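You operate a simulated robot arm through the tools that you are given. There is no shell and no other tool.

You run a simulated two-armed robot. Do the job below in one go: nothing can be reset, and whatever is moved stays where it is left.

TASK
Put the box that says "caps" from the white table in the teal pan and the box marked "nets" on the table three. Fetch the yellow cloth from the top of the black cart and set it on the yellow pad on the repairs bench. Put the white block on the red tray. Take the lid off the grease tin and lay it down on the white table. Take the yellow pack from the packing bench and put it on the flat carton on the packing bench. Take the green box marked "sent" from the deck of the lift and put it on the packing bench. Any order will do. Set down upright: box, green box.

Only the result counts: the job must be done as asked and must still hold three seconds after the hand-in. Knocking over, shifting, dropping, spilling or breaking anything else fails it. Lids that push on must go on centred and level and be pressed home; caps that screw on are set level and turned clockwise until they are tight. Flat cloth is picked up by pressing the open fingertips on it (5 to 10 N) and closing them slowly along it; thin cloth reads only 2 to 8 mm in the jaws.

THE ROBOT
Two 7-joint arms with two-finger parallel grippers on one trunk, on a base that moves. Base frame: it is fixed to the floor where the robot stands at the start and does not move with it; the origin is under the middle of the robot, x ahead of it, y to its left, z up; the surface under the hand at the start is at about z = 0.8. Readings come in m, degrees, newtons and seconds.
The left shoulder is at the start at [0.124, 0.171, 1.162], the right one opposite. With the tool pointing down near the work surface each hand reaches from about 0.38 to 0.9 m from the robot's upright axis, wherever it stands, measured 20 degrees to its own side. Places, roughly: blue box, nets box [0.5, -0.25, 0.75]; flat carton [-5.5, 6.75, 0.75]; grease tin [1.25, -1.25, 0.75]; green box [-5.25, 4, 0.75]; packing bench [-5.4, 7.8, 0.8]; red tray (13x11x3 cm) [-5.6, -2.9, 0.8]; table three [2.9, 0.2, 0.8]; teal pan (22x31x5 cm) [1, 0.2, 0.8]; white block [-3, -2.75, 0.75]; yellow cloth (6x10x3 cm) [-3.1, -2.8, 0.8]; yellow pack (14x7x3 cm) [-5.4, 8.2, 0.8]; yellow pad (18x14x2 cm) [-5.8, -2.9, 0.8]. Payload 4.4 kg a hand.
Tool frame (each hand has its own): the origin (TCP) lies between the finger pads and is the grasp point; the fingertips stand 0.023 m ahead of it; z points along the fingers, y is the line along which they close. The gripper opens to 0.094 m. The fingers are 0.038 m wide and 0.01 m thick; the gripper's body (0.054 by 0.096 m) begins 0.039 m behind the TCP.
Orientation is told as [roll, pitch, yaw] about the base's x, y, z axes, in that order, counted from this pose: with the fingers straight down and closing along the base's y, the tool's x points along the base's -x, its y along +y and its z along -z.

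THE INTERFACE
- The arms move only by the tool move_arm. It takes "left_rows", "right_rows" or both (then of equal length, played together; a hand with none holds still); each is a list that holds one entry, the list of rows, each a list of 7 numbers: the gripper command, from -1 (shut) to 1 (fully open), values between in proportion, then the shift along the base's x, y, z in m, then the turn, a rotation vector about the base's x, y, z in degrees. In form: [[[gripper, dx, dy, dz, wx, wy, wz], ...]]. A call has 1 to 20 rows; each row shifts and turns the commanded pose from where the row before left it. Rows are played at 5 a second. More than 0.05 m and 8.6 degrees between two rows, or a gripper value outside its range, and nothing of the call is played. A pose out of reach is approached as far as the arm can. The call stops where the force on the tool passes 40 N (or 10 N more than at its start, if that is more) or the arm is blocked; 0.2 s more then pass. The fingers move at their own pace (about 0.072 m/s each) and stop on an object; they squeeze with about 24 N. The grip force told is the motor's: it shows also when the fingers shut on nothing. Time passes only in rows, and 0.2 s behind the last, so rows that do not move let the fingers close. The reply holds the time, the measured pose of the TCP, the force on the tool along the base axes, the opening and the grip force, in the units named above and with some noise, with the torque about the TCP (base axes, N m) and any sound that the robot's microphone picked up.
- Cameras (640 x 400 px; columns grow to the right, rows downward): "scene" is now at [0.2393, 0.0053, 1.2967]; the picture's right is [0.03, -1.00, 0.00], its down [-0.62, -0.02, -0.78] and it looks along [0.78, 0.03, -0.62] (base axes); focal length 214 px, centre (320, 200). "left" rides on the left gripper at [0.086, -0.016, -0.075] in its tool frame; the picture's right is [0.18, 0.98, 0.00], its down [-0.58, 0.11, -0.81] and it looks along [-0.79, 0.15, 0.59] (tool axes); focal length 243 px, centre (320, 200). "right" rides on the right gripper at [0.086, 0.016, -0.074] in its tool frame; the picture's right is [-0.18, 0.98, 0.00], its down [-0.58, -0.11, -0.81] and it looks along [-0.79, -0.15, 0.59] (tool axes); focal length 243 px, centre (320, 200). There is no depth. A picture from a camera that has moved, and an enlarged one, comes with that camera's place and axes in the base frame and with its lens.
- camera(camera): a new picture of that camera. No time passes.
- move_column(by): moves the trunk up (or, below 0, down) by that many m; the arms and the scene camera ride with it, the base frame stays. It gives what a move gives, with no picture.
- steer(legs): drives the robot by 1 to 6 legs, each [ahead, left, turn to the left] in m, m and degrees, along the robot's own axes; the way and the turn of a leg run together, so that a leg with both is an arc; at most 1.5 m and 180 degrees a leg. The arms and the cameras ride along, it lands a little off, and it stops where it bumps. It gives what a move gives.
- pan_tilt(pan, tilt): turns the head with the scene camera to pan (to the left, within 80 degrees either way) and tilt (down, from -29 to 69), counted from straight ahead of the robot (the tilt from the chest, where the trunk bows). It gives what a move gives.
- inspect(camera, box): a new picture of the part [left, top, right, bottom] of that camera's present view, enlarged. No time passes.
- sign_off(): hands the job in; it is judged then, once.

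Nothing tells you exact positions but the pictures and the camera data. Unless the task says otherwise, let go and move clear before handing in.

The tools are called after "Call:" as a command line: name --argument value ..., lists and objects as JSON in quotes. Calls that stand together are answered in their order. move_arm: Moves the arms, as the interface text tells. Its arguments: {"type":"object","properties":{"left_rows":{"type":"array","items":{"type":"array","items":{"type":"array","items":{"type":"number"}}}},"right_rows":{"type":"array","items":{"type":"array","items":{"type":"array","items":{"type":"number"}}}}},"required":[]} The other tools are called the same way: move_column (by) moves the trunk up or down; steer (legs) drives the base; pan_tilt (pan, tilt) turns the head that bears the scene camera; camera (camera) takes a picture; inspect (camera, box) takes an enlarged picture of a part of a camera's view; sign_off () hands the job in.

At the start:

```text
clock: 0.0
left_position: [0.5763, 0.1969, 1.1502]
left_tcp_rot: [0.0, -0.2, -0.1]
left_force: [0.2, 0.7, -0.2]
left_ft_torque: [-0.03, 0.03, -0.02]
left_gripper_width: 0.0941
left_grasp_force: 0.0
right_position: [0.5659, -0.2472, 1.0841]
right_tcp_rot: [0.0, 0.1, 0.1]
right_force: [-0.6, -0.1, 0.0]
right_ft_torque: [-0.02, -0.01, -0.02]
right_gripper_width: 0.0938
right_grasp_force: 0.0
trunk travel left (down, up): [-0.175, 0.213]
robot x, y, heading: [-0.003, -0.0017, -0.3]
head pan, tilt (commanded): [1.9, 38.6]
```

scene: 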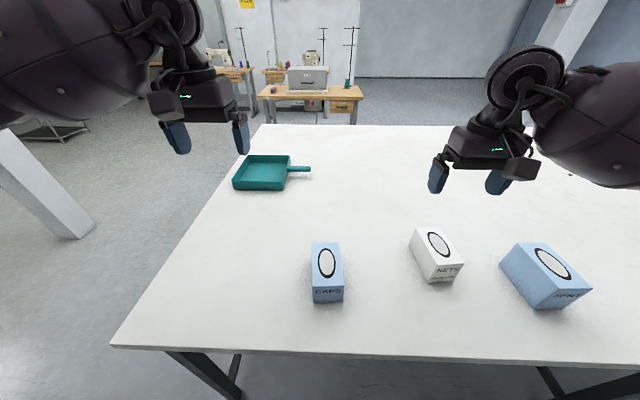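
right: 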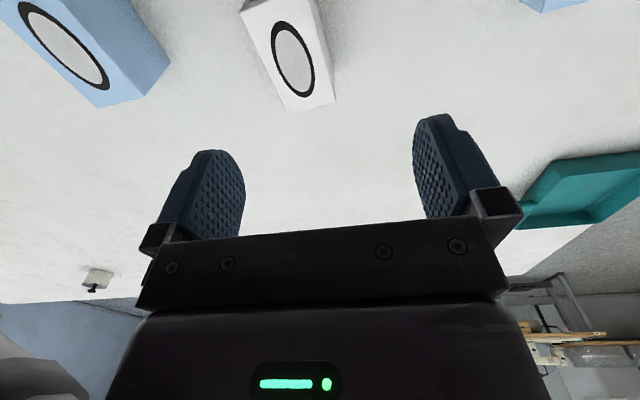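
left: 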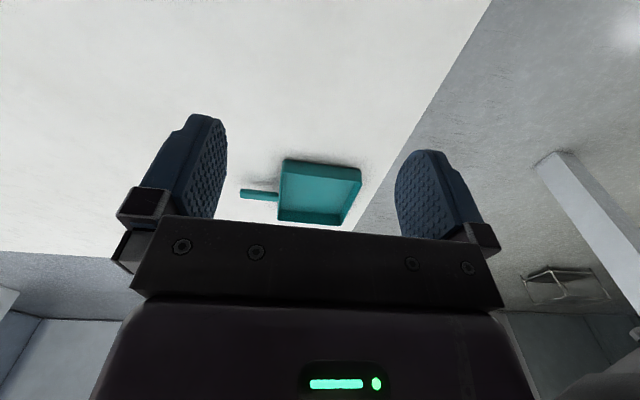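

The white table is in front of me with a blue "CAPS" box, a white "NETS" box, another blue box to the right, and the teal pan farther ahead on the left. I'll take a closer look at the boxes and the surroundings first.

Call:
inspect --camera "scene" --box '[290, 210, 610, 330]'

Call:
inspect --camera "scene" --box '[180, 0, 400, 200]'

```text
2.00 times, centred on (450, 270) of scene
camera zoom: at [0.2393, 0.0053, 1.2967], right [0.03, -1.0, 0.0], down [-0.62, -0.02, -0.78], along [0.78, 0.03, -0.62], focal length 429 px, centre (60, 60)
```

zoom: 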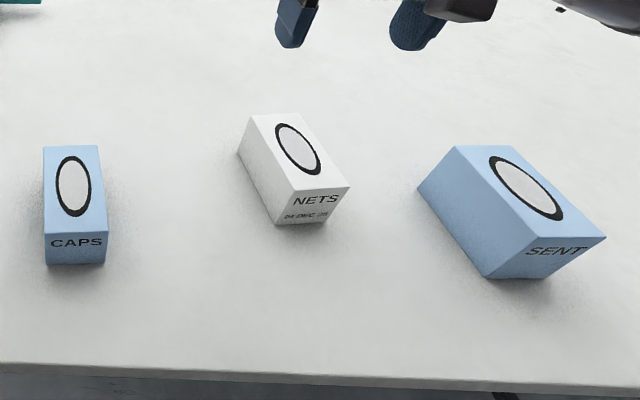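

```text
2.00 times, centred on (290, 100) of scene
camera zoom: at [0.2393, 0.0053, 1.2967], right [0.03, -1.0, 0.0], down [-0.62, -0.02, -0.78], along [0.78, 0.03, -0.62], focal length 429 px, centre (380, 400)
```

zoom: 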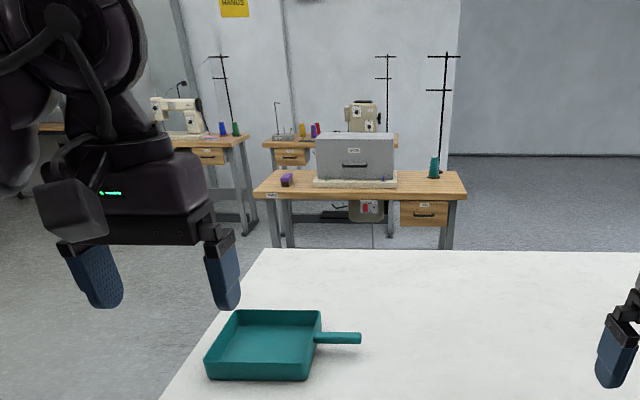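

I see the table edge at about x≈0.39, the left edge at y≈0.46, and the pan at roughly [1.05, 0.3]. I'll look around with the head before moving.

Call:
pan_tilt --pan -50 --tilt 25

Call:
camera --camera "scene"

Call:
pan_tilt --pan 0 --tilt 15

Call:
camera --camera "scene"

Call:
pan_tilt --pan 60 --tilt 20

Call:
camera --camera "scene"

Call:
pan_tilt --pan 0 --tilt 60

Call:
camera --camera "scene"

```text
clock: 1.2
left_position: [0.5765, 0.1964, 1.1491]
left_tcp_rot: [0.0, -0.2, 0.0]
left_force: [-0.2, 0.0, -0.3]
left_ft_torque: [0.01, 0.01, 0.02]
left_gripper_width: 0.0941
left_grasp_force: 0.0
right_position: [0.5661, -0.2467, 1.0841]
right_tcp_rot: [0.0, 0.0, 0.0]
right_force: [0.7, 0.1, -0.1]
right_ft_torque: [-0.01, -0.01, 0.02]
right_gripper_width: 0.0941
right_grasp_force: 0.1
trunk travel left (down, up): [-0.175, 0.213]
robot x, y, heading: [-0.0015, -0.0023, 0.1]
head pan, tilt (commanded): [-50.0, 25.0]
```

```text
taken
camera scene: at [0.2127, -0.068, 1.318], right [-0.77, -0.64, 0.0], down [-0.27, 0.32, -0.91], along [0.58, -0.69, -0.42], focal length 214 px, centre (320, 200)
```

scene: 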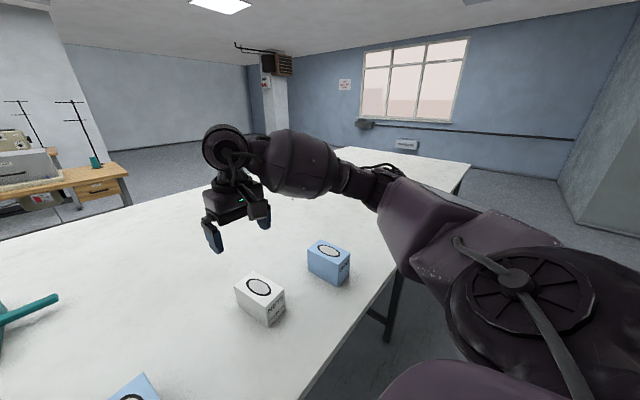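

```text
clock: 2.4
left_position: [0.5772, 0.1967, 1.1495]
left_tcp_rot: [0.1, -0.2, 0.0]
left_force: [-1.0, 0.3, -0.4]
left_ft_torque: [0.01, 0.01, -0.02]
left_gripper_width: 0.0939
left_grasp_force: 0.0
right_position: [0.5667, -0.2469, 1.084]
right_tcp_rot: [0.0, 0.0, -0.1]
right_force: [0.4, -0.5, 1.5]
right_ft_torque: [-0.02, -0.02, 0.01]
right_gripper_width: 0.0938
right_grasp_force: 0.1
trunk travel left (down, up): [-0.175, 0.213]
robot x, y, heading: [0.0023, 0.0005, -0.0]
head pan, tilt (commanded): [0.0, 15.0]
```

```text
taken
camera scene: at [0.2469, 0.0024, 1.3342], right [0.0, -1.0, 0.0], down [-0.26, 0.0, -0.97], along [0.97, 0.0, -0.26], focal length 214 px, centre (320, 200)
```

scene: 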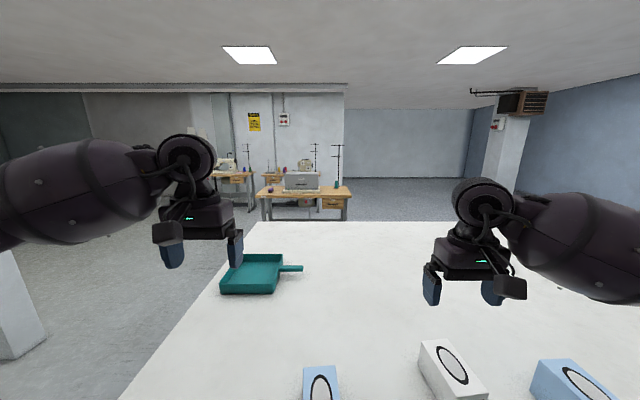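

```text
clock: 3.7
left_position: [0.5774, 0.1964, 1.1504]
left_tcp_rot: [0.0, -0.3, 0.0]
left_force: [-0.7, 0.4, 0.7]
left_ft_torque: [0.0, -0.03, -0.01]
left_gripper_width: 0.0936
left_grasp_force: 0.1
right_position: [0.5653, -0.2471, 1.0847]
right_tcp_rot: [0.1, 0.0, 0.0]
right_force: [0.7, 0.4, 0.7]
right_ft_torque: [0.0, -0.04, -0.04]
right_gripper_width: 0.0937
right_grasp_force: 0.1
trunk travel left (down, up): [-0.175, 0.213]
robot x, y, heading: [0.0021, 0.0012, 0.0]
head pan, tilt (commanded): [60.0, 20.0]
```

```text
taken
camera scene: at [0.2001, 0.0831, 1.3261], right [0.87, -0.5, 0.0], down [-0.17, -0.3, -0.94], along [0.47, 0.81, -0.34], focal length 214 px, centre (320, 200)
```

scene: 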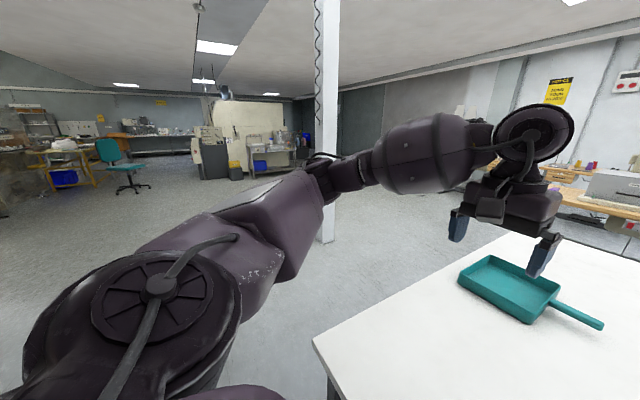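

```text
clock: 5.0
left_position: [0.5769, 0.1964, 1.1499]
left_tcp_rot: [0.0, -0.3, 0.0]
left_force: [0.1, 0.4, 0.3]
left_ft_torque: [0.0, -0.02, 0.01]
left_gripper_width: 0.0941
left_grasp_force: 0.0
right_position: [0.5658, -0.2475, 1.084]
right_tcp_rot: [0.1, 0.0, 0.0]
right_force: [0.3, -0.1, 0.8]
right_ft_torque: [-0.03, 0.0, 0.0]
right_gripper_width: 0.0941
right_grasp_force: 0.0
trunk travel left (down, up): [-0.175, 0.213]
robot x, y, heading: [-0.0009, 0.0036, 0.1]
head pan, tilt (commanded): [0.0, 60.0]
```

```text
taken
camera scene: at [0.2201, 0.0026, 1.268], right [0.0, -1.0, 0.0], down [-0.87, 0.0, -0.5], along [0.5, 0.0, -0.87], focal length 214 px, centre (320, 200)
```

scene: 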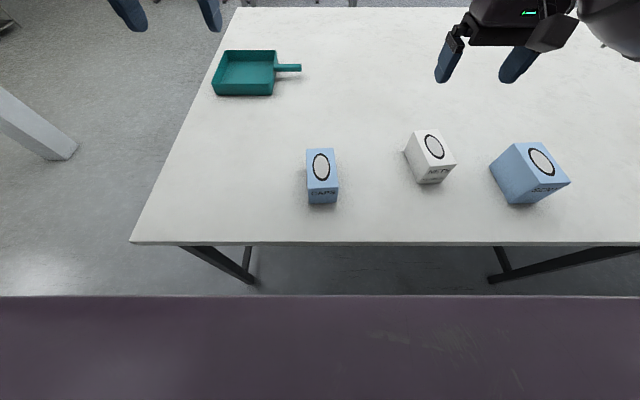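

The boxes are clear from the steep view: CAPS is nearly axis-aligned at about [0.55, 0.0], and NETS is turned and to the right. I'll zoom in to measure corners accurately.

Call:
inspect --camera "scene" --box '[280, 130, 440, 230]'

Call:
inspect --camera "scene" --box '[380, 110, 540, 210]'

Call:
inspect --camera "scene" --box '[190, 20, 350, 120]'

```text
4.00 times, centred on (360, 180) of scene
camera zoom: at [0.2201, 0.0026, 1.268], right [0.0, -1.0, 0.0], down [-0.87, 0.0, -0.5], along [0.5, 0.0, -0.87], focal length 858 px, centre (160, 280)
```

zoom: 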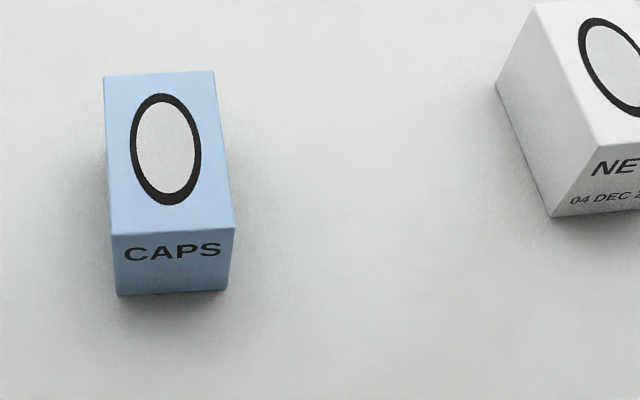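

```text
4.00 times, centred on (460, 160) of scene
camera zoom: at [0.2201, 0.0026, 1.268], right [0.0, -1.0, 0.0], down [-0.87, 0.0, -0.5], along [0.5, 0.0, -0.87], focal length 858 px, centre (-240, 360)
```

zoom: 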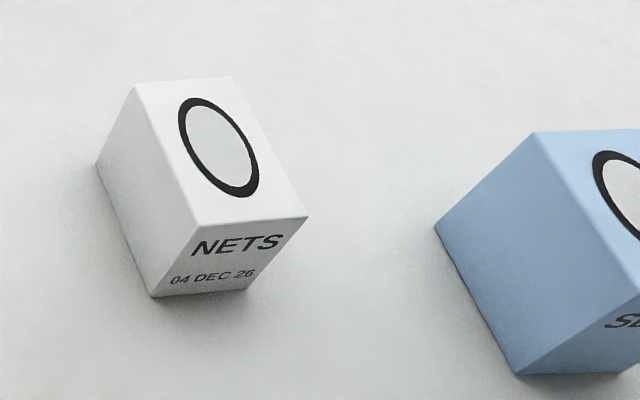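

```text
4.00 times, centred on (270, 70) of scene
camera zoom: at [0.2201, 0.0026, 1.268], right [0.0, -1.0, 0.0], down [-0.87, 0.0, -0.5], along [0.5, 0.0, -0.87], focal length 858 px, centre (520, 720)
```

zoom: 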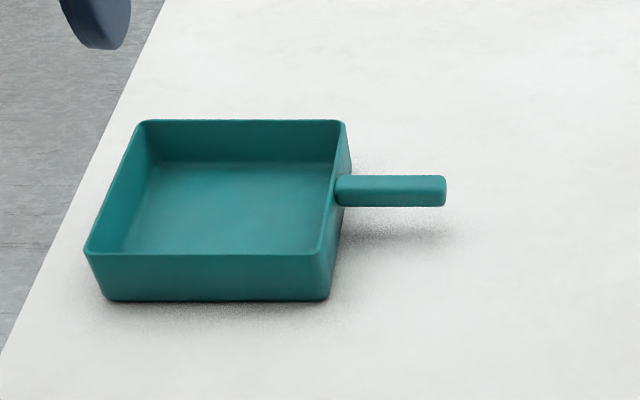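

Corner geometry gives the table top at z≈0.777. CAPS is at about (0.556, -0.001) with yaw 4°, and NETS at about (0.622, -0.296) with yaw 6°, each around 0.125×0.072×0.073 m. I'll bring both hands above their boxes and check with the hand cameras.

Call:
move_arm --left_rows '[[[1, -0.0036, -0.033, -0.0333, 0, 0, 0.667], [1, -0.0036, -0.033, -0.0333, 0, 0, 0.667], [1, -0.0036, -0.033, -0.0333, 0, 0, 0.667], [1, -0.0036, -0.033, -0.0333, 0, 0, 0.667], [1, -0.0036, -0.033, -0.0333, 0, 0, 0.667], [1, -0.0036, -0.033, -0.0333, 0, 0, 0.667], [1, 0, 0, 0, 0, 0, 0]]]' --right_rows '[[[1, 0.0093, -0.0082, -0.0223, 0, 0, 1], [1, 0.0093, -0.0082, -0.0223, 0, 0, 1], [1, 0.0093, -0.0082, -0.0223, 0, 0, 1], [1, 0.0093, -0.0082, -0.0223, 0, 0, 1], [1, 0.0093, -0.0082, -0.0223, 0, 0, 1], [1, 0.0093, -0.0082, -0.0223, 0, 0, 1], [1, 0, 0, 0, 0, 0, 0]]]'

Call:
camera --camera "left"

Call:
camera --camera "right"

Call:
camera --camera "scene"

```text
clock: 6.6
left_position: [0.5535, -0.0018, 0.9517]
left_tcp_rot: [0.1, -0.2, 4.1]
left_force: [0.0, -0.4, -0.2]
left_ft_torque: [-0.03, -0.02, -0.01]
left_gripper_width: 0.0939
left_grasp_force: 0.1
right_position: [0.6212, -0.2961, 0.9527]
right_tcp_rot: [0.0, -0.1, 6.0]
right_force: [-0.8, -0.5, -0.2]
right_ft_torque: [0.0, 0.03, 0.03]
right_gripper_width: 0.0941
right_grasp_force: 0.1
trunk travel left (down, up): [-0.175, 0.213]
robot x, y, heading: [-0.0016, -0.0013, 0.3]
head pan, tilt (commanded): [0.0, 60.0]
```

```text
taken
camera left: at [0.468, -0.0244, 1.025], right [-0.25, 0.97, 0.0], down [0.57, 0.15, 0.81], along [0.78, 0.2, -0.59], focal length 243 px, centre (320, 200)
```

left: 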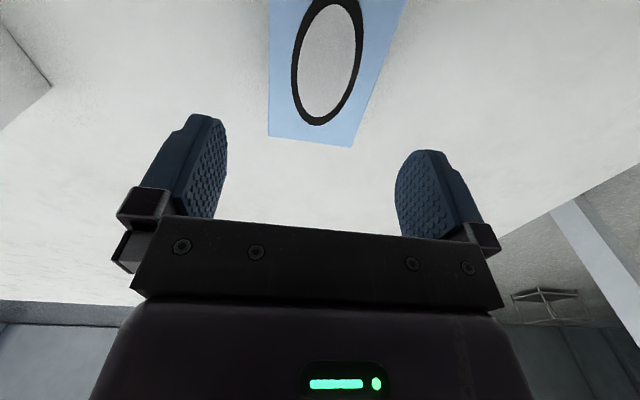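

```text
taken
camera right: at [0.5333, -0.2893, 1.0263], right [0.08, 1.0, 0.0], down [0.59, -0.05, 0.81], along [0.8, -0.06, -0.59], focal length 243 px, centre (320, 200)
```

right: 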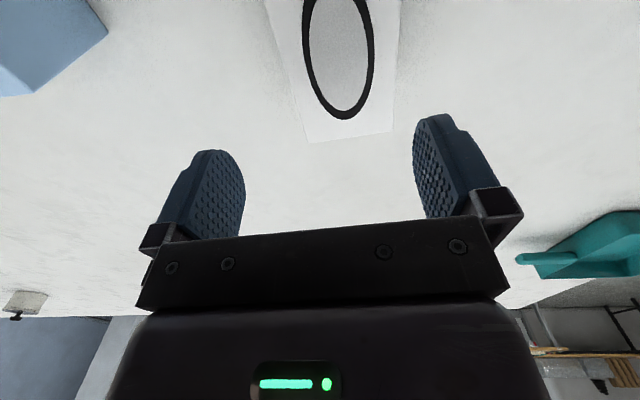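

```text
taken
camera scene: at [0.2194, 0.003, 1.2683], right [0.0, -1.0, 0.0], down [-0.87, 0.0, -0.5], along [0.5, 0.0, -0.87], focal length 214 px, centre (320, 200)
```

scene: 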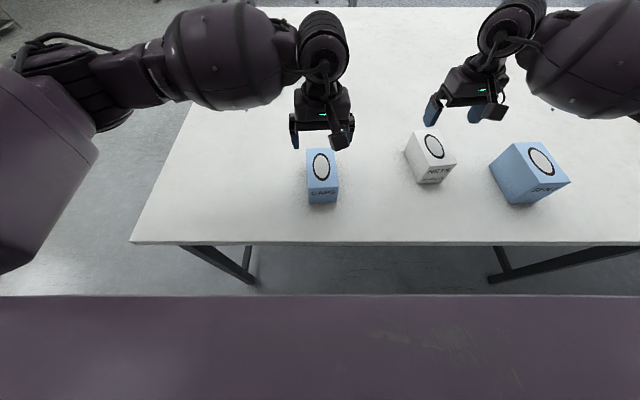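

The left view agrees with my CAPS estimate. The right view is about 1 cm off for NETS, so I'll zoom in on it.

Call:
inspect --camera "right" --box '[240, 0, 440, 160]'

Call:
inspect --camera "scene" --box '[380, 100, 540, 200]'

Call:
inspect --camera "left" --box '[240, 0, 440, 160]'

```text
2.50 times, centred on (340, 80) of right
camera zoom: at [0.5333, -0.2893, 1.0263], right [0.08, 1.0, 0.0], down [0.59, -0.05, 0.81], along [0.8, -0.06, -0.59], focal length 606 px, centre (270, 500)
```

zoom: 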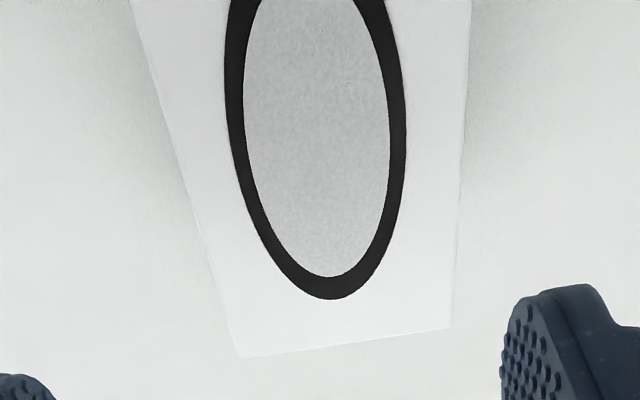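

```text
4.00 times, centred on (460, 150) of scene
camera zoom: at [0.2194, 0.003, 1.2683], right [0.0, -1.0, 0.0], down [-0.87, 0.0, -0.5], along [0.5, 0.0, -0.87], focal length 858 px, centre (-240, 400)
```

zoom: 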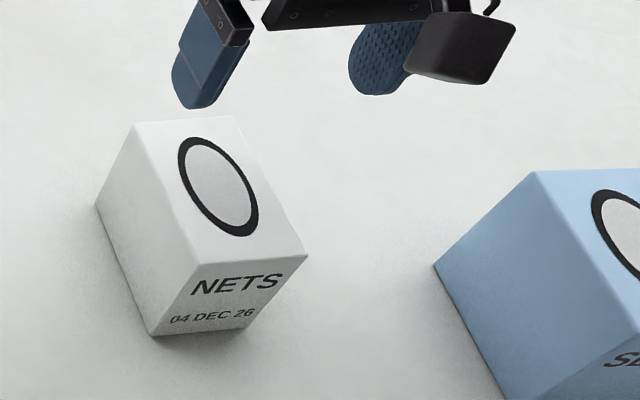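

```text
2.50 times, centred on (340, 80) of left
camera zoom: at [0.468, -0.0244, 1.025], right [-0.25, 0.97, 0.0], down [0.57, 0.15, 0.81], along [0.78, 0.2, -0.59], focal length 606 px, centre (270, 500)
```

zoom: 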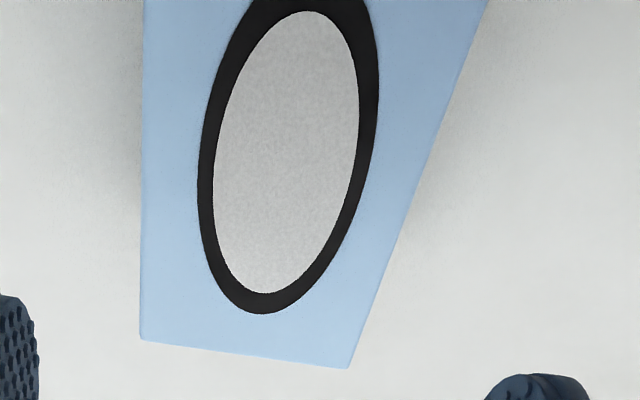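

With the three views combined, the consistent solution is a table top at z≈0.80 and box tops at z≈0.87. CAPS is then at about (0.537, -0.002) and NETS at about (0.602, -0.283). I'll shift both hands there and come down partway to verify.

Call:
move_arm --left_rows '[[[1, -0.008, 0, -0.01, 0, 0, 0], [1, -0.008, 0, -0.015, 0, 0, 0], [1, 0, 0, -0.02, 0, 0, 0], [1, 0, 0, 0, 0, 0, 0]]]' --right_rows '[[[1, -0.0095, 0.0065, -0.01, 0, 0, 0], [1, -0.0095, 0.0065, -0.015, 0, 0, 0], [1, 0, 0, -0.02, 0, 0, 0], [1, 0, 0, 0, 0, 0, 0]]]'

Call:
camera --camera "left"

Call:
camera --camera "right"

Call:
inspect --camera "scene" --box '[270, 90, 510, 240]'

```text
clock: 7.6
left_position: [0.5377, -0.0008, 0.905]
left_tcp_rot: [0.0, -0.1, 4.0]
left_force: [-0.3, 0.0, 0.1]
left_ft_torque: [0.0, 0.0, 0.0]
left_gripper_width: 0.094
left_grasp_force: 0.0
right_position: [0.6031, -0.2837, 0.9057]
right_tcp_rot: [0.0, 0.0, 6.0]
right_force: [1.0, 0.2, 0.0]
right_ft_torque: [0.01, 0.01, 0.02]
right_gripper_width: 0.094
right_grasp_force: 0.0
trunk travel left (down, up): [-0.175, 0.213]
robot x, y, heading: [0.0028, 0.0007, 0.1]
head pan, tilt (commanded): [0.0, 60.0]
```

```text
taken
camera left: at [0.453, -0.0231, 0.9784], right [-0.25, 0.97, 0.0], down [0.57, 0.15, 0.81], along [0.78, 0.2, -0.59], focal length 243 px, centre (320, 200)
```

left: 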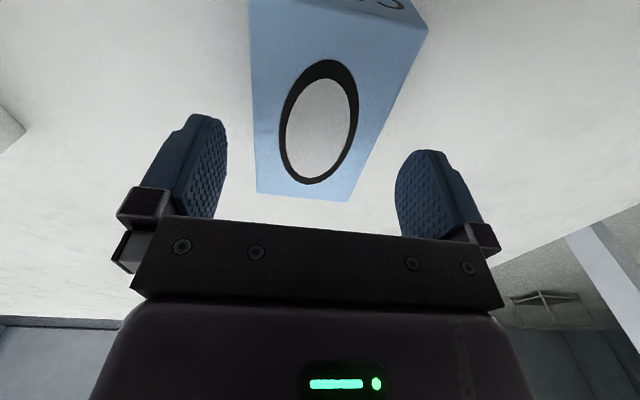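

```text
taken
camera right: at [0.5153, -0.2772, 0.9804], right [0.08, 1.0, 0.0], down [0.59, -0.05, 0.81], along [0.8, -0.06, -0.59], focal length 243 px, centre (320, 200)
```

right: 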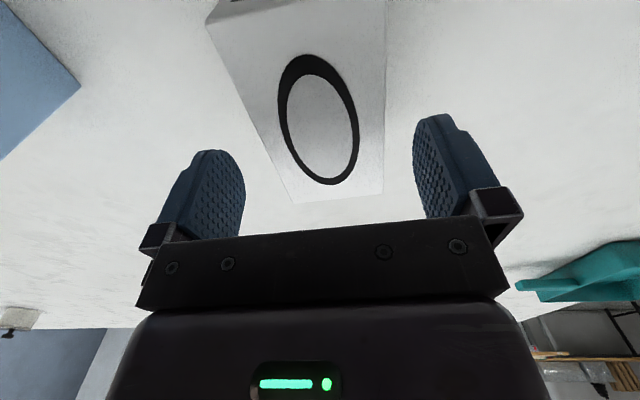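

```text
2.67 times, centred on (390, 165) of scene
camera zoom: at [0.2197, 0.0026, 1.2681], right [0.0, -1.0, 0.0], down [-0.87, 0.0, -0.5], along [0.5, 0.0, -0.87], focal length 572 px, centre (133, 293)
```

zoom: 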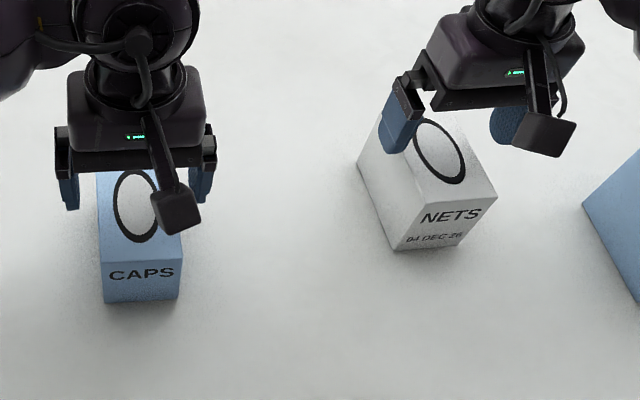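

Both boxes sit between the open fingers: NETS is centred, and CAPS needs a 3 mm shift. I'll descend to about z=0.843 and grip.

Call:
move_arm --left_rows '[[[1, 0, -0.003, -0.01, 0, 0, 0], [1, 0, 0, -0.02, 0, 0, 0], [1, 0, 0, -0.02, 0, 0, 0], [1, 0, 0, -0.012, 0, 0, 0], [1, 0, 0, 0, 0, 0, 0]]]' --right_rows '[[[1, 0, 0, -0.01, 0, 0, 0], [1, 0, 0, -0.02, 0, 0, 0], [1, 0, 0, -0.02, 0, 0, 0], [1, 0, 0, -0.012, 0, 0, 0], [1, 0, 0, 0, 0, 0, 0]]]'

Call:
camera --camera "left"

Call:
camera --camera "right"

Call:
inspect --camera "scene" --box '[270, 90, 510, 240]'

```text
clock: 8.8
left_position: [0.5395, -0.0036, 0.8427]
left_tcp_rot: [0.1, -0.2, 4.0]
left_force: [0.1, 0.2, 0.4]
left_ft_torque: [0.0, -0.02, 0.01]
left_gripper_width: 0.094
left_grasp_force: 0.0
right_position: [0.6036, -0.2845, 0.8447]
right_tcp_rot: [0.0, 0.0, 6.0]
right_force: [0.3, -0.6, 0.1]
right_ft_torque: [0.04, 0.01, 0.02]
right_gripper_width: 0.094
right_grasp_force: 0.1
trunk travel left (down, up): [-0.175, 0.213]
robot x, y, heading: [-0.0007, 0.0022, -0.0]
head pan, tilt (commanded): [0.0, 60.0]
```

```text
taken
camera left: at [0.4536, -0.0258, 0.9159], right [-0.25, 0.97, 0.0], down [0.57, 0.15, 0.81], along [0.78, 0.2, -0.59], focal length 243 px, centre (320, 200)
```

left: 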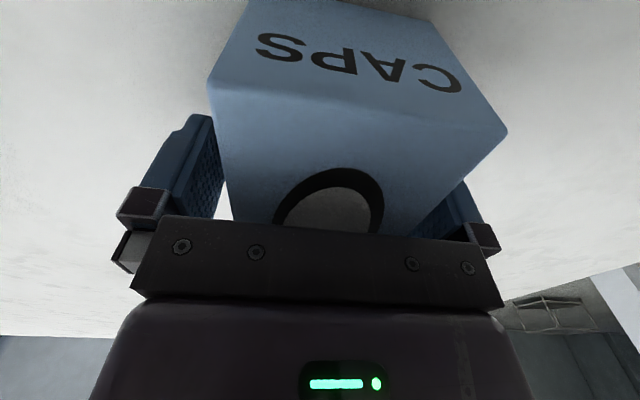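

```text
taken
camera right: at [0.5158, -0.2774, 0.9181], right [0.08, 1.0, 0.0], down [0.59, -0.05, 0.81], along [0.8, -0.06, -0.59], focal length 243 px, centre (320, 200)
```

right: 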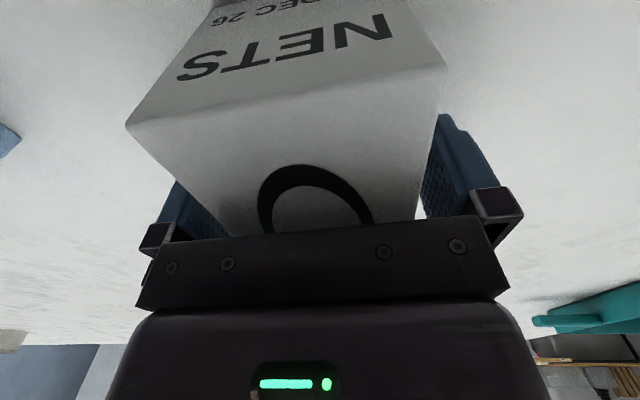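

```text
2.67 times, centred on (390, 165) of scene
camera zoom: at [0.2199, 0.0025, 1.268], right [0.0, -1.0, 0.0], down [-0.87, 0.0, -0.5], along [0.5, 0.0, -0.87], focal length 572 px, centre (133, 293)
```

zoom: 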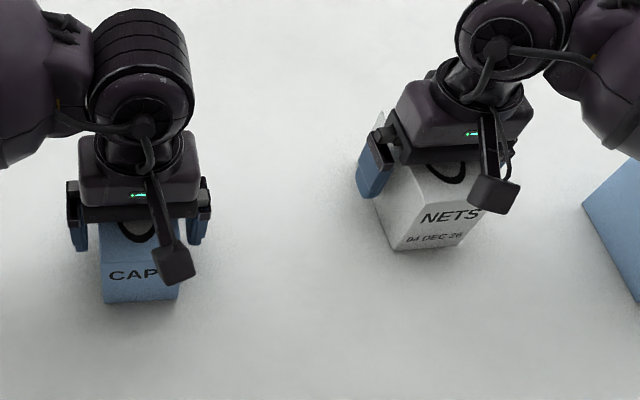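

Both boxes are between the fingers with no contact. I'll close both grippers now.

Call:
move_arm --left_rows '[[[-1, 0, 0, 0, 0, 0, 0], [-1, 0, 0, 0, 0, 0, 0], [-1, 0, 0, 0, 0, 0, 0], [-1, 0, 0, 0, 0, 0, 0]]]' --right_rows '[[[-1, 0, 0, 0, 0, 0, 0], [-1, 0, 0, 0, 0, 0, 0], [-1, 0, 0, 0, 0, 0, 0], [-1, 0, 0, 0, 0, 0, 0]]]'

```text
clock: 9.8
left_position: [0.5391, -0.0043, 0.8421]
left_tcp_rot: [0.1, -0.2, 4.0]
left_force: [0.2, 0.0, -0.2]
left_ft_torque: [0.01, -0.02, -0.01]
left_gripper_width: 0.0695
left_grasp_force: 23.9
right_position: [0.6035, -0.2838, 0.8441]
right_tcp_rot: [0.1, -0.1, 6.0]
right_force: [0.7, 0.1, 0.4]
right_ft_torque: [0.03, -0.03, -0.02]
right_gripper_width: 0.0677
right_grasp_force: 24.2
trunk travel left (down, up): [-0.175, 0.213]
robot x, y, heading: [0.0037, 0.0, 0.0]
head pan, tilt (commanded): [0.0, 60.0]
```

Both are gripped, at 0.070 m and 0.068 m wide. Next I'll lift them straight up.

Call:
move_arm --left_rows '[[[-1, 0, 0, 0.015, 0, 0, 0], [-1, 0, 0, 0.03, 0, 0, 0], [-1, 0, 0, 0.03, 0, 0, 0], [-1, 0, 0, 0.03, 0, 0, 0], [-1, 0, 0, 0.03, 0, 0, 0], [-1, 0, 0, 0.015, 0, 0, 0], [-1, 0, 0, 0, 0, 0, 0]]]' --right_rows '[[[-1, 0, 0, 0.015, 0, 0, 0], [-1, 0, 0, 0.03, 0, 0, 0], [-1, 0, 0, 0.03, 0, 0, 0], [-1, 0, 0, 0.03, 0, 0, 0], [-1, 0, 0, 0.03, 0, 0, 0], [-1, 0, 0, 0.015, 0, 0, 0], [-1, 0, 0, 0, 0, 0, 0]]]'

Call:
pan_tilt --pan 0 --tilt 35

Call:
camera --camera "scene"

```text
clock: 11.4
left_position: [0.54, -0.0036, 0.9932]
left_tcp_rot: [0.1, -0.1, 3.9]
left_force: [0.9, -0.3, -0.6]
left_ft_torque: [-0.02, 0.03, 0.03]
left_gripper_width: 0.0693
left_grasp_force: 23.9
right_position: [0.6019, -0.2827, 0.9932]
right_tcp_rot: [0.1, 0.0, 6.0]
right_force: [-0.3, 0.0, -0.7]
right_ft_torque: [-0.01, -0.02, 0.01]
right_gripper_width: 0.0675
right_grasp_force: 23.4
trunk travel left (down, up): [-0.175, 0.213]
robot x, y, heading: [-0.0003, 0.0011, -0.2]
head pan, tilt (commanded): [0.0, 60.0]
```

```text
clock: 12.3
left_position: [0.5392, -0.0042, 0.9943]
left_tcp_rot: [0.0, -0.2, 4.0]
left_force: [-0.1, -0.9, -0.5]
left_ft_torque: [-0.01, 0.01, -0.01]
left_gripper_width: 0.0697
left_grasp_force: 23.3
right_position: [0.603, -0.2818, 0.9944]
right_tcp_rot: [0.0, 0.0, 6.0]
right_force: [-0.7, -0.5, -1.0]
right_ft_torque: [0.0, 0.01, 0.02]
right_gripper_width: 0.0676
right_grasp_force: 23.9
trunk travel left (down, up): [-0.175, 0.213]
robot x, y, heading: [0.0015, 0.0001, -0.1]
head pan, tilt (commanded): [0.0, 35.0]
```

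```text
taken
camera scene: at [0.2416, 0.0025, 1.3021], right [0.0, -1.0, 0.0], down [-0.57, 0.0, -0.82], along [0.82, 0.0, -0.57], focal length 214 px, centre (320, 200)
```

scene: 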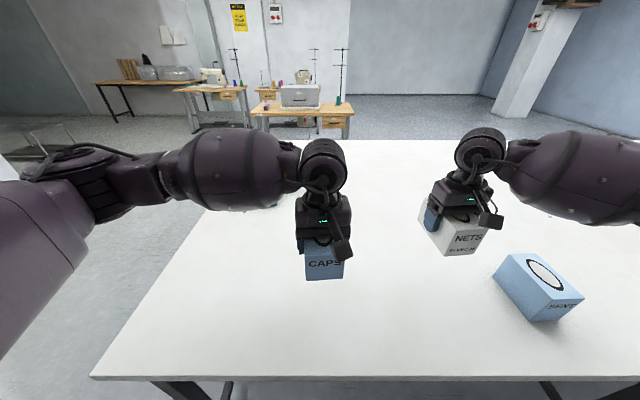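

Both boxes are lifted cleanly. I'll spread the hands slightly for carrying, then drive left and around to the table's left side, where the pan is.

Call:
move_arm --left_rows '[[[-1, -0.005, 0.04, 0.005, 0, 0, -0.8], [-1, -0.005, 0.04, 0.005, 0, 0, -0.8], [-1, -0.005, 0.04, 0.005, 0, 0, -0.8], [-1, -0.005, 0.04, 0.005, 0, 0, -0.8], [-1, -0.005, 0.04, 0.005, 0, 0, -0.8]]]' --right_rows '[[[-1, -0.02, 0.0, 0.005, 0, 0, -1.2], [-1, -0.02, 0.0, 0.005, 0, 0, -1.2], [-1, -0.02, 0.0, 0.005, 0, 0, -1.2], [-1, -0.02, 0.0, 0.005, 0, 0, -1.2], [-1, -0.02, 0.0, 0.005, 0, 0, -1.2]]]'

Call:
steer --legs '[[0, 1.05, 0]]'

Call:
camera --camera "scene"

```text
clock: 13.5
left_position: [0.5156, 0.1963, 1.0214]
left_tcp_rot: [0.1, -0.2, -0.1]
left_force: [-0.2, -0.3, -0.8]
left_ft_torque: [-0.02, -0.01, 0.01]
left_gripper_width: 0.0696
left_grasp_force: 23.9
right_position: [0.5014, -0.2815, 1.0192]
right_tcp_rot: [0.0, -0.1, 0.0]
right_force: [-0.2, 0.1, -1.4]
right_ft_torque: [-0.01, -0.02, 0.0]
right_gripper_width: 0.0676
right_grasp_force: 23.7
trunk travel left (down, up): [-0.175, 0.213]
robot x, y, heading: [-0.0009, 0.0009, -0.1]
head pan, tilt (commanded): [0.0, 35.0]
```

```text
clock: 23.1
left_position: [0.5119, 1.2552, 1.0196]
left_tcp_rot: [0.0, -0.3, 0.3]
left_force: [0.2, -0.3, -0.1]
left_ft_torque: [0.02, 0.0, 0.02]
left_gripper_width: 0.0698
left_grasp_force: 24.4
right_position: [0.5005, 0.7789, 1.018]
right_tcp_rot: [0.0, 0.0, 0.2]
right_force: [0.3, -0.9, -0.9]
right_ft_torque: [0.01, -0.03, 0.03]
right_gripper_width: 0.0676
right_grasp_force: 23.8
trunk travel left (down, up): [-0.175, 0.213]
robot x, y, heading: [0.0006, 1.057, 0.3]
head pan, tilt (commanded): [0.0, 35.0]
```

```text
taken
camera scene: at [0.2389, 1.0614, 1.3022], right [0.01, -1.0, 0.0], down [-0.57, 0.0, -0.82], along [0.82, 0.0, -0.57], focal length 214 px, centre (320, 200)
```

scene: 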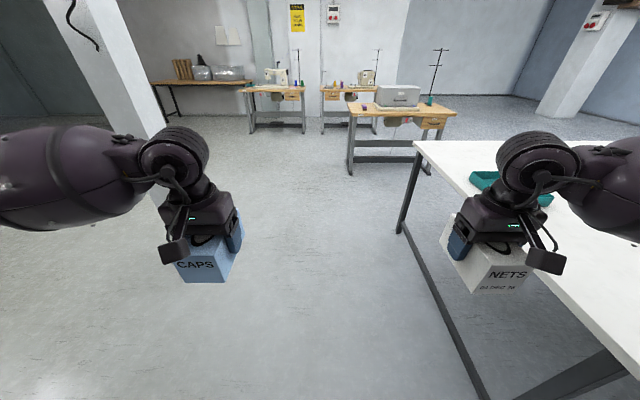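

The way along the table's left side is clear. I'll drive forward to x≈0.85 and turn right to face the pan.

Call:
steer --legs '[[0.85, 0, 0], [0, 0, -90]]'

Call:
pan_tilt --pan 0 --tilt 45

Call:
camera --camera "scene"

```text
clock: 31.4
left_position: [1.0637, 0.5569, 1.0199]
left_tcp_rot: [0.0, -0.2, -87.9]
left_force: [-0.4, 0.1, 0.0]
left_ft_torque: [0.02, -0.04, 0.02]
left_gripper_width: 0.0697
left_grasp_force: 23.9
right_position: [0.5877, 0.5534, 1.0178]
right_tcp_rot: [0.0, 0.0, -87.9]
right_force: [-0.1, -0.3, -0.6]
right_ft_torque: [-0.01, -0.01, 0.01]
right_gripper_width: 0.0679
right_grasp_force: 23.7
trunk travel left (down, up): [-0.175, 0.213]
robot x, y, heading: [0.8519, 1.0655, -87.9]
head pan, tilt (commanded): [0.0, 35.0]
```

```text
clock: 32.1
left_position: [1.0638, 0.5566, 1.02]
left_tcp_rot: [0.0, 0.0, -88.0]
left_force: [0.9, 0.0, -1.4]
left_ft_torque: [0.01, -0.03, 0.01]
left_gripper_width: 0.0699
left_grasp_force: 24.3
right_position: [0.5864, 0.5524, 1.0183]
right_tcp_rot: [0.1, 0.0, -87.8]
right_force: [0.0, -0.4, -1.0]
right_ft_torque: [0.01, -0.02, 0.0]
right_gripper_width: 0.0677
right_grasp_force: 24.4
trunk travel left (down, up): [-0.175, 0.213]
robot x, y, heading: [0.8501, 1.0682, -88.0]
head pan, tilt (commanded): [0.0, 45.0]
```

```text
taken
camera scene: at [0.86, 0.8346, 1.2874], right [-1.0, -0.04, 0.0], down [-0.03, 0.71, -0.71], along [0.03, -0.71, -0.71], focal length 214 px, centre (320, 200)
```

scene: 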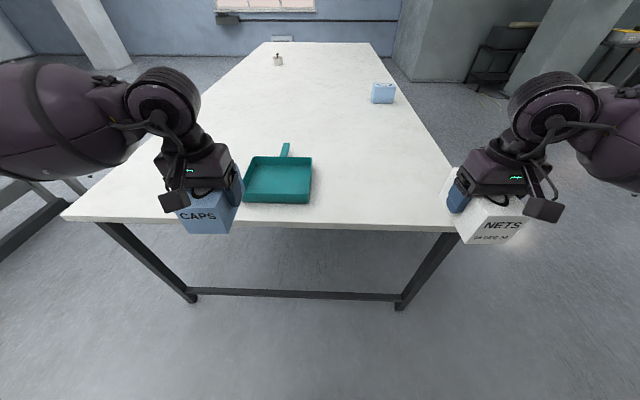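

I now see the full table from its end, with the grease tin far off and the pan just ahead to my left. I'll zoom in to locate the pan.

Call:
inspect --camera "scene" --box '[200, 120, 360, 220]'

Call:
inspect --camera "scene" --box '[250, 35, 330, 85]'

Call:
camera --camera "left"

```text
4.00 times, centred on (280, 170) of scene
camera zoom: at [0.86, 0.8346, 1.2874], right [-1.0, -0.04, 0.0], down [-0.03, 0.71, -0.71], along [0.03, -0.71, -0.71], focal length 858 px, centre (480, 320)
```

zoom: 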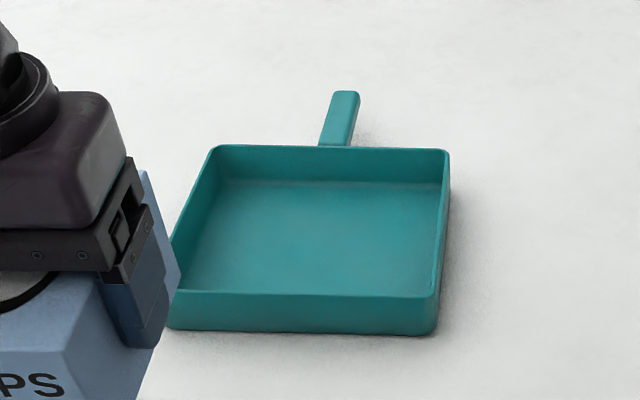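

```text
8.00 times, centred on (290, 60) of scene
camera zoom: at [0.86, 0.8346, 1.2874], right [-1.0, -0.04, 0.0], down [-0.03, 0.71, -0.71], along [0.03, -0.71, -0.71], focal length 1716 px, centre (560, 1320)
```

zoom: 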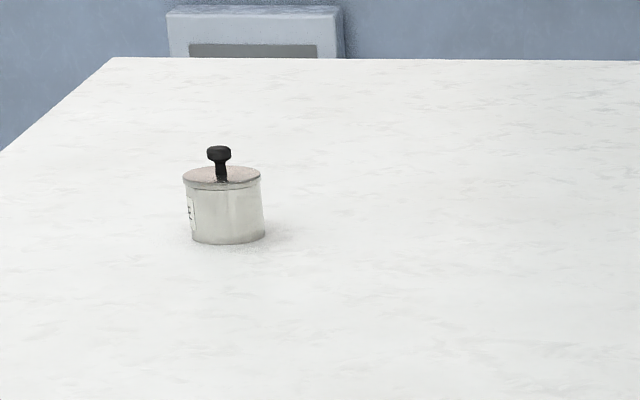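

```text
taken
camera left: at [1.0452, 0.6432, 1.0936], right [0.98, 0.22, 0.0], down [0.13, -0.58, 0.81], along [0.18, -0.79, -0.59], focal length 243 px, centre (320, 200)
```

left: 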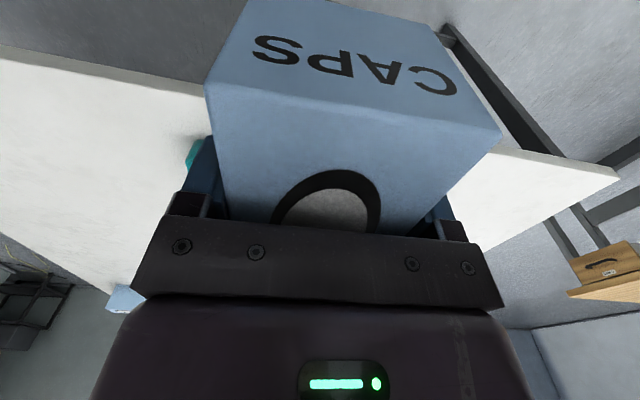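

The pan is at about x 0.91–1.12, y 0.175–0.365, centred near (1.014, 0.27). I'll drive 0.15 m closer and square up before placing CAPS.

Call:
steer --legs '[[0.15, 0, -2]]'

Call:
camera --camera "scene"

```text
clock: 33.5
left_position: [1.0502, 0.4, 1.0191]
left_tcp_rot: [0.0, -0.1, -89.9]
left_force: [0.5, -0.4, -0.8]
left_ft_torque: [-0.01, 0.0, 0.01]
left_gripper_width: 0.0697
left_grasp_force: 24.3
right_position: [0.5724, 0.4124, 1.0178]
right_tcp_rot: [0.0, 0.1, -89.9]
right_force: [-0.4, -0.1, -0.7]
right_ft_torque: [0.03, -0.02, 0.02]
right_gripper_width: 0.0677
right_grasp_force: 24.1
trunk travel left (down, up): [-0.175, 0.213]
robot x, y, heading: [0.8516, 0.9208, -90.1]
head pan, tilt (commanded): [0.0, 45.0]
```

```text
taken
camera scene: at [0.8547, 0.6845, 1.2873], right [-1.0, 0.0, 0.0], down [0.0, 0.71, -0.71], along [0.0, -0.71, -0.71], focal length 214 px, centre (320, 200)
```

scene: 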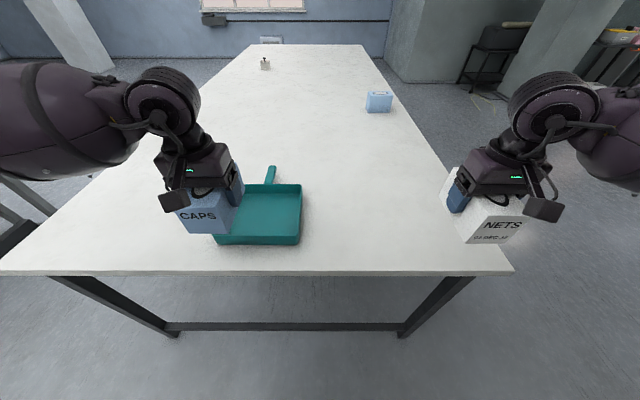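

The pan's position is confirmed near (1.014, 0.27). I'll move CAPS over its centre.

Call:
move_arm --left_rows '[[[-1, -0.009, -0.0325, -0.01, 0, 0, 0], [-1, -0.009, -0.0325, -0.02, 0, 0, 0], [-1, -0.009, -0.0325, -0.02, 0, 0, 0], [-1, -0.009, -0.0325, -0.02, 0, 0, 0], [-1, 0, 0, 0, 0, 0, 0]]]'

Call:
inspect --camera "scene" --box '[180, 120, 340, 270]'

Call:
camera --camera "left"

```text
clock: 34.6
left_position: [1.015, 0.2711, 0.9484]
left_tcp_rot: [-0.1, -0.2, -89.9]
left_force: [-0.3, 0.3, 0.0]
left_ft_torque: [-0.03, -0.03, 0.0]
left_gripper_width: 0.0697
left_grasp_force: 24.1
right_position: [0.5716, 0.4139, 1.0177]
right_tcp_rot: [0.0, -0.1, -89.9]
right_force: [0.1, 1.0, -1.4]
right_ft_torque: [0.0, 0.0, 0.01]
right_gripper_width: 0.0675
right_grasp_force: 24.1
trunk travel left (down, up): [-0.175, 0.213]
robot x, y, heading: [0.8552, 0.9187, -90.0]
head pan, tilt (commanded): [0.0, 45.0]
```

```text
2.67 times, centred on (260, 195) of scene
camera zoom: at [0.855, 0.686, 1.2877], right [-1.0, 0.0, 0.0], down [0.0, 0.71, -0.71], along [0.0, -0.71, -0.71], focal length 572 px, centre (480, 213)
```

zoom: 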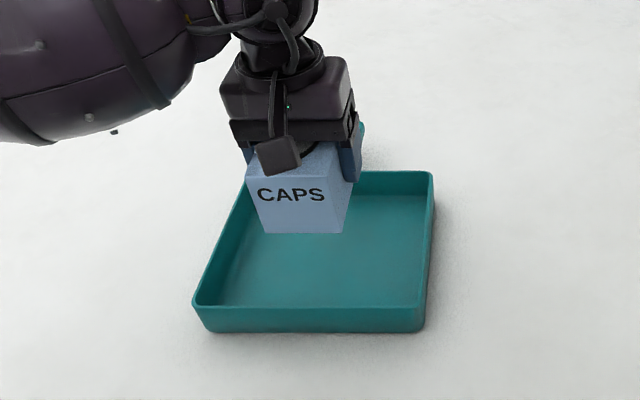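

```text
taken
camera left: at [0.9989, 0.3583, 1.0227], right [0.98, 0.19, 0.0], down [0.11, -0.58, 0.81], along [0.15, -0.79, -0.59], focal length 243 px, centre (320, 200)
```

left: 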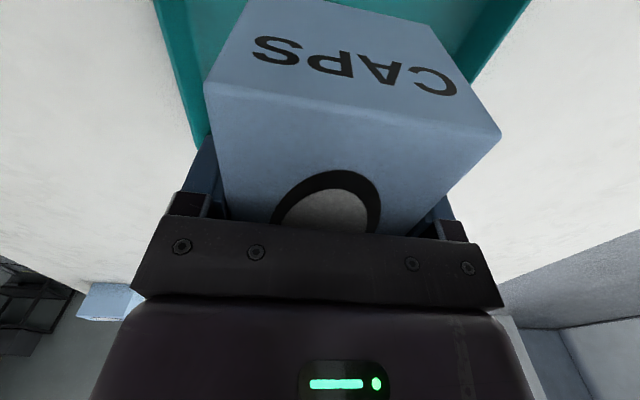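

CAPS is over the pan with good margins. I'll lower it gently toward the pan floor.

Call:
move_arm --left_rows '[[[-1, 0, 0.003, -0.02, 0, 0, 0], [-1, 0, 0.003, -0.025, 0, 0, 0], [-1, 0, 0, -0.025, 0, 0, 0], [-1, 0, 0, -0.015, 0, 0, 0], [-1, 0, 0, -0.004, 0, 0, 0], [-1, 0, 0, -0.004, 0, 0, 0], [-1, 0, 0, 0, 0, 0, 0]]]'

Call:
inspect --camera "scene" --box '[180, 120, 340, 270]'

```text
clock: 36.2
left_position: [1.0143, 0.2766, 0.8572]
left_tcp_rot: [-0.1, -0.1, -89.9]
left_force: [0.3, 0.0, -1.5]
left_ft_torque: [0.0, 0.0, 0.0]
left_gripper_width: 0.0696
left_grasp_force: 23.9
right_position: [0.5726, 0.4128, 1.0189]
right_tcp_rot: [0.1, 0.1, -89.9]
right_force: [-0.2, 0.2, -0.7]
right_ft_torque: [0.0, -0.02, 0.01]
right_gripper_width: 0.0679
right_grasp_force: 24.1
trunk travel left (down, up): [-0.175, 0.213]
robot x, y, heading: [0.8539, 0.9149, -89.8]
head pan, tilt (commanded): [0.0, 45.0]
```

```text
2.67 times, centred on (260, 195) of scene
camera zoom: at [0.8548, 0.6854, 1.2874], right [-1.0, 0.0, 0.0], down [0.0, 0.71, -0.71], along [0.0, -0.71, -0.71], focal length 572 px, centre (480, 213)
```

zoom: 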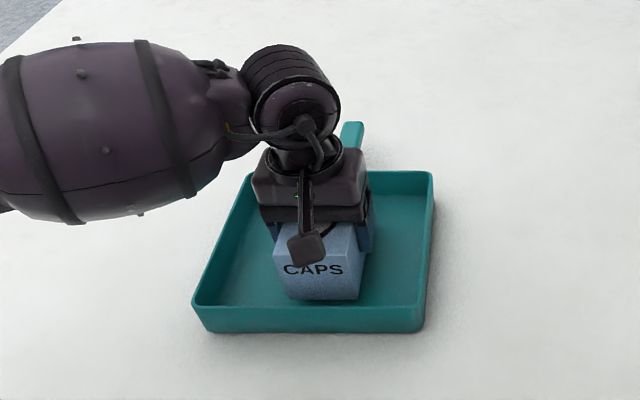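

No contact yet, with the box bottom about 1 cm above the floor. I'll go down in small steps and watch the force.

Call:
move_arm --left_rows '[[[-1, 0, 0, -0.003, 0, 0, 0], [-1, 0, 0, -0.003, 0, 0, 0], [-1, 0, 0, 0, 0, 0, 0]]]'

Call:
move_arm --left_rows '[[[-1, 0, 0, -0.002, 0, 0, 0], [-1, 0, 0, 0, 0, 0, 0]]]'

```text
clock: 37.0
left_position: [1.0139, 0.2765, 0.8494]
left_tcp_rot: [0.0, 0.0, -89.9]
left_force: [0.1, -0.8, -1.2]
left_ft_torque: [-0.02, 0.01, 0.02]
left_gripper_width: 0.07
left_grasp_force: 23.6
right_position: [0.5714, 0.4137, 1.0186]
right_tcp_rot: [0.0, 0.0, -90.0]
right_force: [0.1, 0.8, -1.0]
right_ft_torque: [-0.01, -0.02, -0.01]
right_gripper_width: 0.0677
right_grasp_force: 24.3
trunk travel left (down, up): [-0.175, 0.213]
robot x, y, heading: [0.8519, 0.9165, -90.1]
head pan, tilt (commanded): [0.0, 45.0]
```

```text
clock: 37.6
left_position: [1.0139, 0.2763, 0.8494]
left_tcp_rot: [0.0, -0.2, -89.8]
left_force: [0.6, -0.3, -1.2]
left_ft_torque: [-0.03, 0.01, 0.0]
left_gripper_width: 0.0701
left_grasp_force: 24.0
right_position: [0.5714, 0.4139, 1.0182]
right_tcp_rot: [0.0, 0.1, -89.9]
right_force: [-0.2, 0.1, -1.2]
right_ft_torque: [-0.01, 0.03, 0.02]
right_gripper_width: 0.0675
right_grasp_force: 24.6
trunk travel left (down, up): [-0.175, 0.213]
robot x, y, heading: [0.8534, 0.9181, -89.7]
head pan, tilt (commanded): [0.0, 45.0]
```

Call:
move_arm --left_rows '[[[-1, 0, 0, -0.002, 0, 0, 0], [-1, 0, 0, 0, 0, 0, 0]]]'

Call:
move_arm --left_rows '[[[-1, 0, 0, -0.002, 0, 0, 0], [-1, 0, 0, 0, 0, 0, 0]]]'

```text
clock: 38.2
left_position: [1.0145, 0.276, 0.8468]
left_tcp_rot: [0.0, -0.2, -89.9]
left_force: [-0.3, -0.1, -1.7]
left_ft_torque: [-0.02, -0.02, 0.0]
left_gripper_width: 0.0696
left_grasp_force: 24.4
right_position: [0.5716, 0.4144, 1.0171]
right_tcp_rot: [0.0, 0.0, -89.9]
right_force: [0.4, -0.6, 0.0]
right_ft_torque: [0.01, -0.01, 0.01]
right_gripper_width: 0.0677
right_grasp_force: 24.2
trunk travel left (down, up): [-0.175, 0.213]
robot x, y, heading: [0.8528, 0.9149, -90.0]
head pan, tilt (commanded): [0.0, 45.0]
```

```text
clock: 38.9
left_position: [1.0131, 0.2758, 0.8451]
left_tcp_rot: [0.0, -0.3, -89.8]
left_force: [-0.5, 1.8, 6.1]
left_ft_torque: [0.45, -0.05, 0.01]
left_gripper_width: 0.0695
left_grasp_force: 24.0
right_position: [0.5727, 0.4144, 1.0195]
right_tcp_rot: [0.0, 0.0, -90.0]
right_force: [-0.1, -0.3, -0.8]
right_ft_torque: [0.0, 0.04, 0.01]
right_gripper_width: 0.0678
right_grasp_force: 24.4
trunk travel left (down, up): [-0.175, 0.213]
robot x, y, heading: [0.8508, 0.9163, -90.0]
head pan, tilt (commanded): [0.0, 45.0]
```

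Contact is felt (6 N), so the box is on the pan floor. I'll release it and rise straight up.

Call:
move_arm --left_rows '[[[0.0, 0, 0, 0, 0, 0, 0], [0.9, 0, 0, 0, 0, 0, 0], [0.9, 0, 0, 0, 0, 0, 0], [0.9, 0, 0, 0.01, 0, 0, 0], [0.9, 0, 0, 0.03, 0, 0, 0], [0.9, 0, 0, 0.04, 0, 0, 0], [0.9, 0, 0, 0.04, 0, 0, 0], [0.9, 0, 0, 0.04, 0, 0, 0], [0.9, 0, 0, 0, 0, 0, 0]]]'

Call:
camera --camera "scene"

Call:
camera --camera "left"

```text
clock: 40.9
left_position: [1.0139, 0.2762, 1.0021]
left_tcp_rot: [0.0, -0.1, -89.9]
left_force: [0.2, -1.2, -0.2]
left_ft_torque: [-0.02, -0.02, 0.03]
left_gripper_width: 0.0894
left_grasp_force: 0.0
right_position: [0.573, 0.413, 1.0171]
right_tcp_rot: [0.0, 0.1, -89.9]
right_force: [0.1, -0.3, -1.5]
right_ft_torque: [0.0, -0.04, 0.0]
right_gripper_width: 0.0679
right_grasp_force: 23.9
trunk travel left (down, up): [-0.175, 0.213]
robot x, y, heading: [0.8524, 0.9144, -89.9]
head pan, tilt (commanded): [0.0, 45.0]
```

```text
taken
camera scene: at [0.8548, 0.6848, 1.2872], right [-1.0, 0.0, 0.0], down [0.0, 0.71, -0.71], along [0.0, -0.71, -0.71], focal length 214 px, centre (320, 200)
```

scene: 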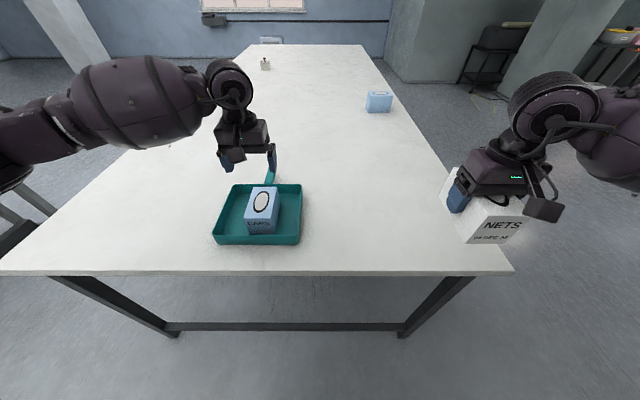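

```text
taken
camera left: at [0.9971, 0.3622, 1.0757], right [0.98, 0.19, 0.0], down [0.11, -0.58, 0.81], along [0.15, -0.79, -0.59], focal length 243 px, centre (320, 200)
```

left: 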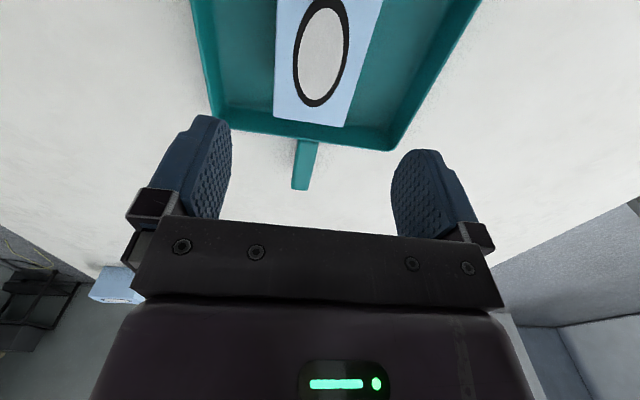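

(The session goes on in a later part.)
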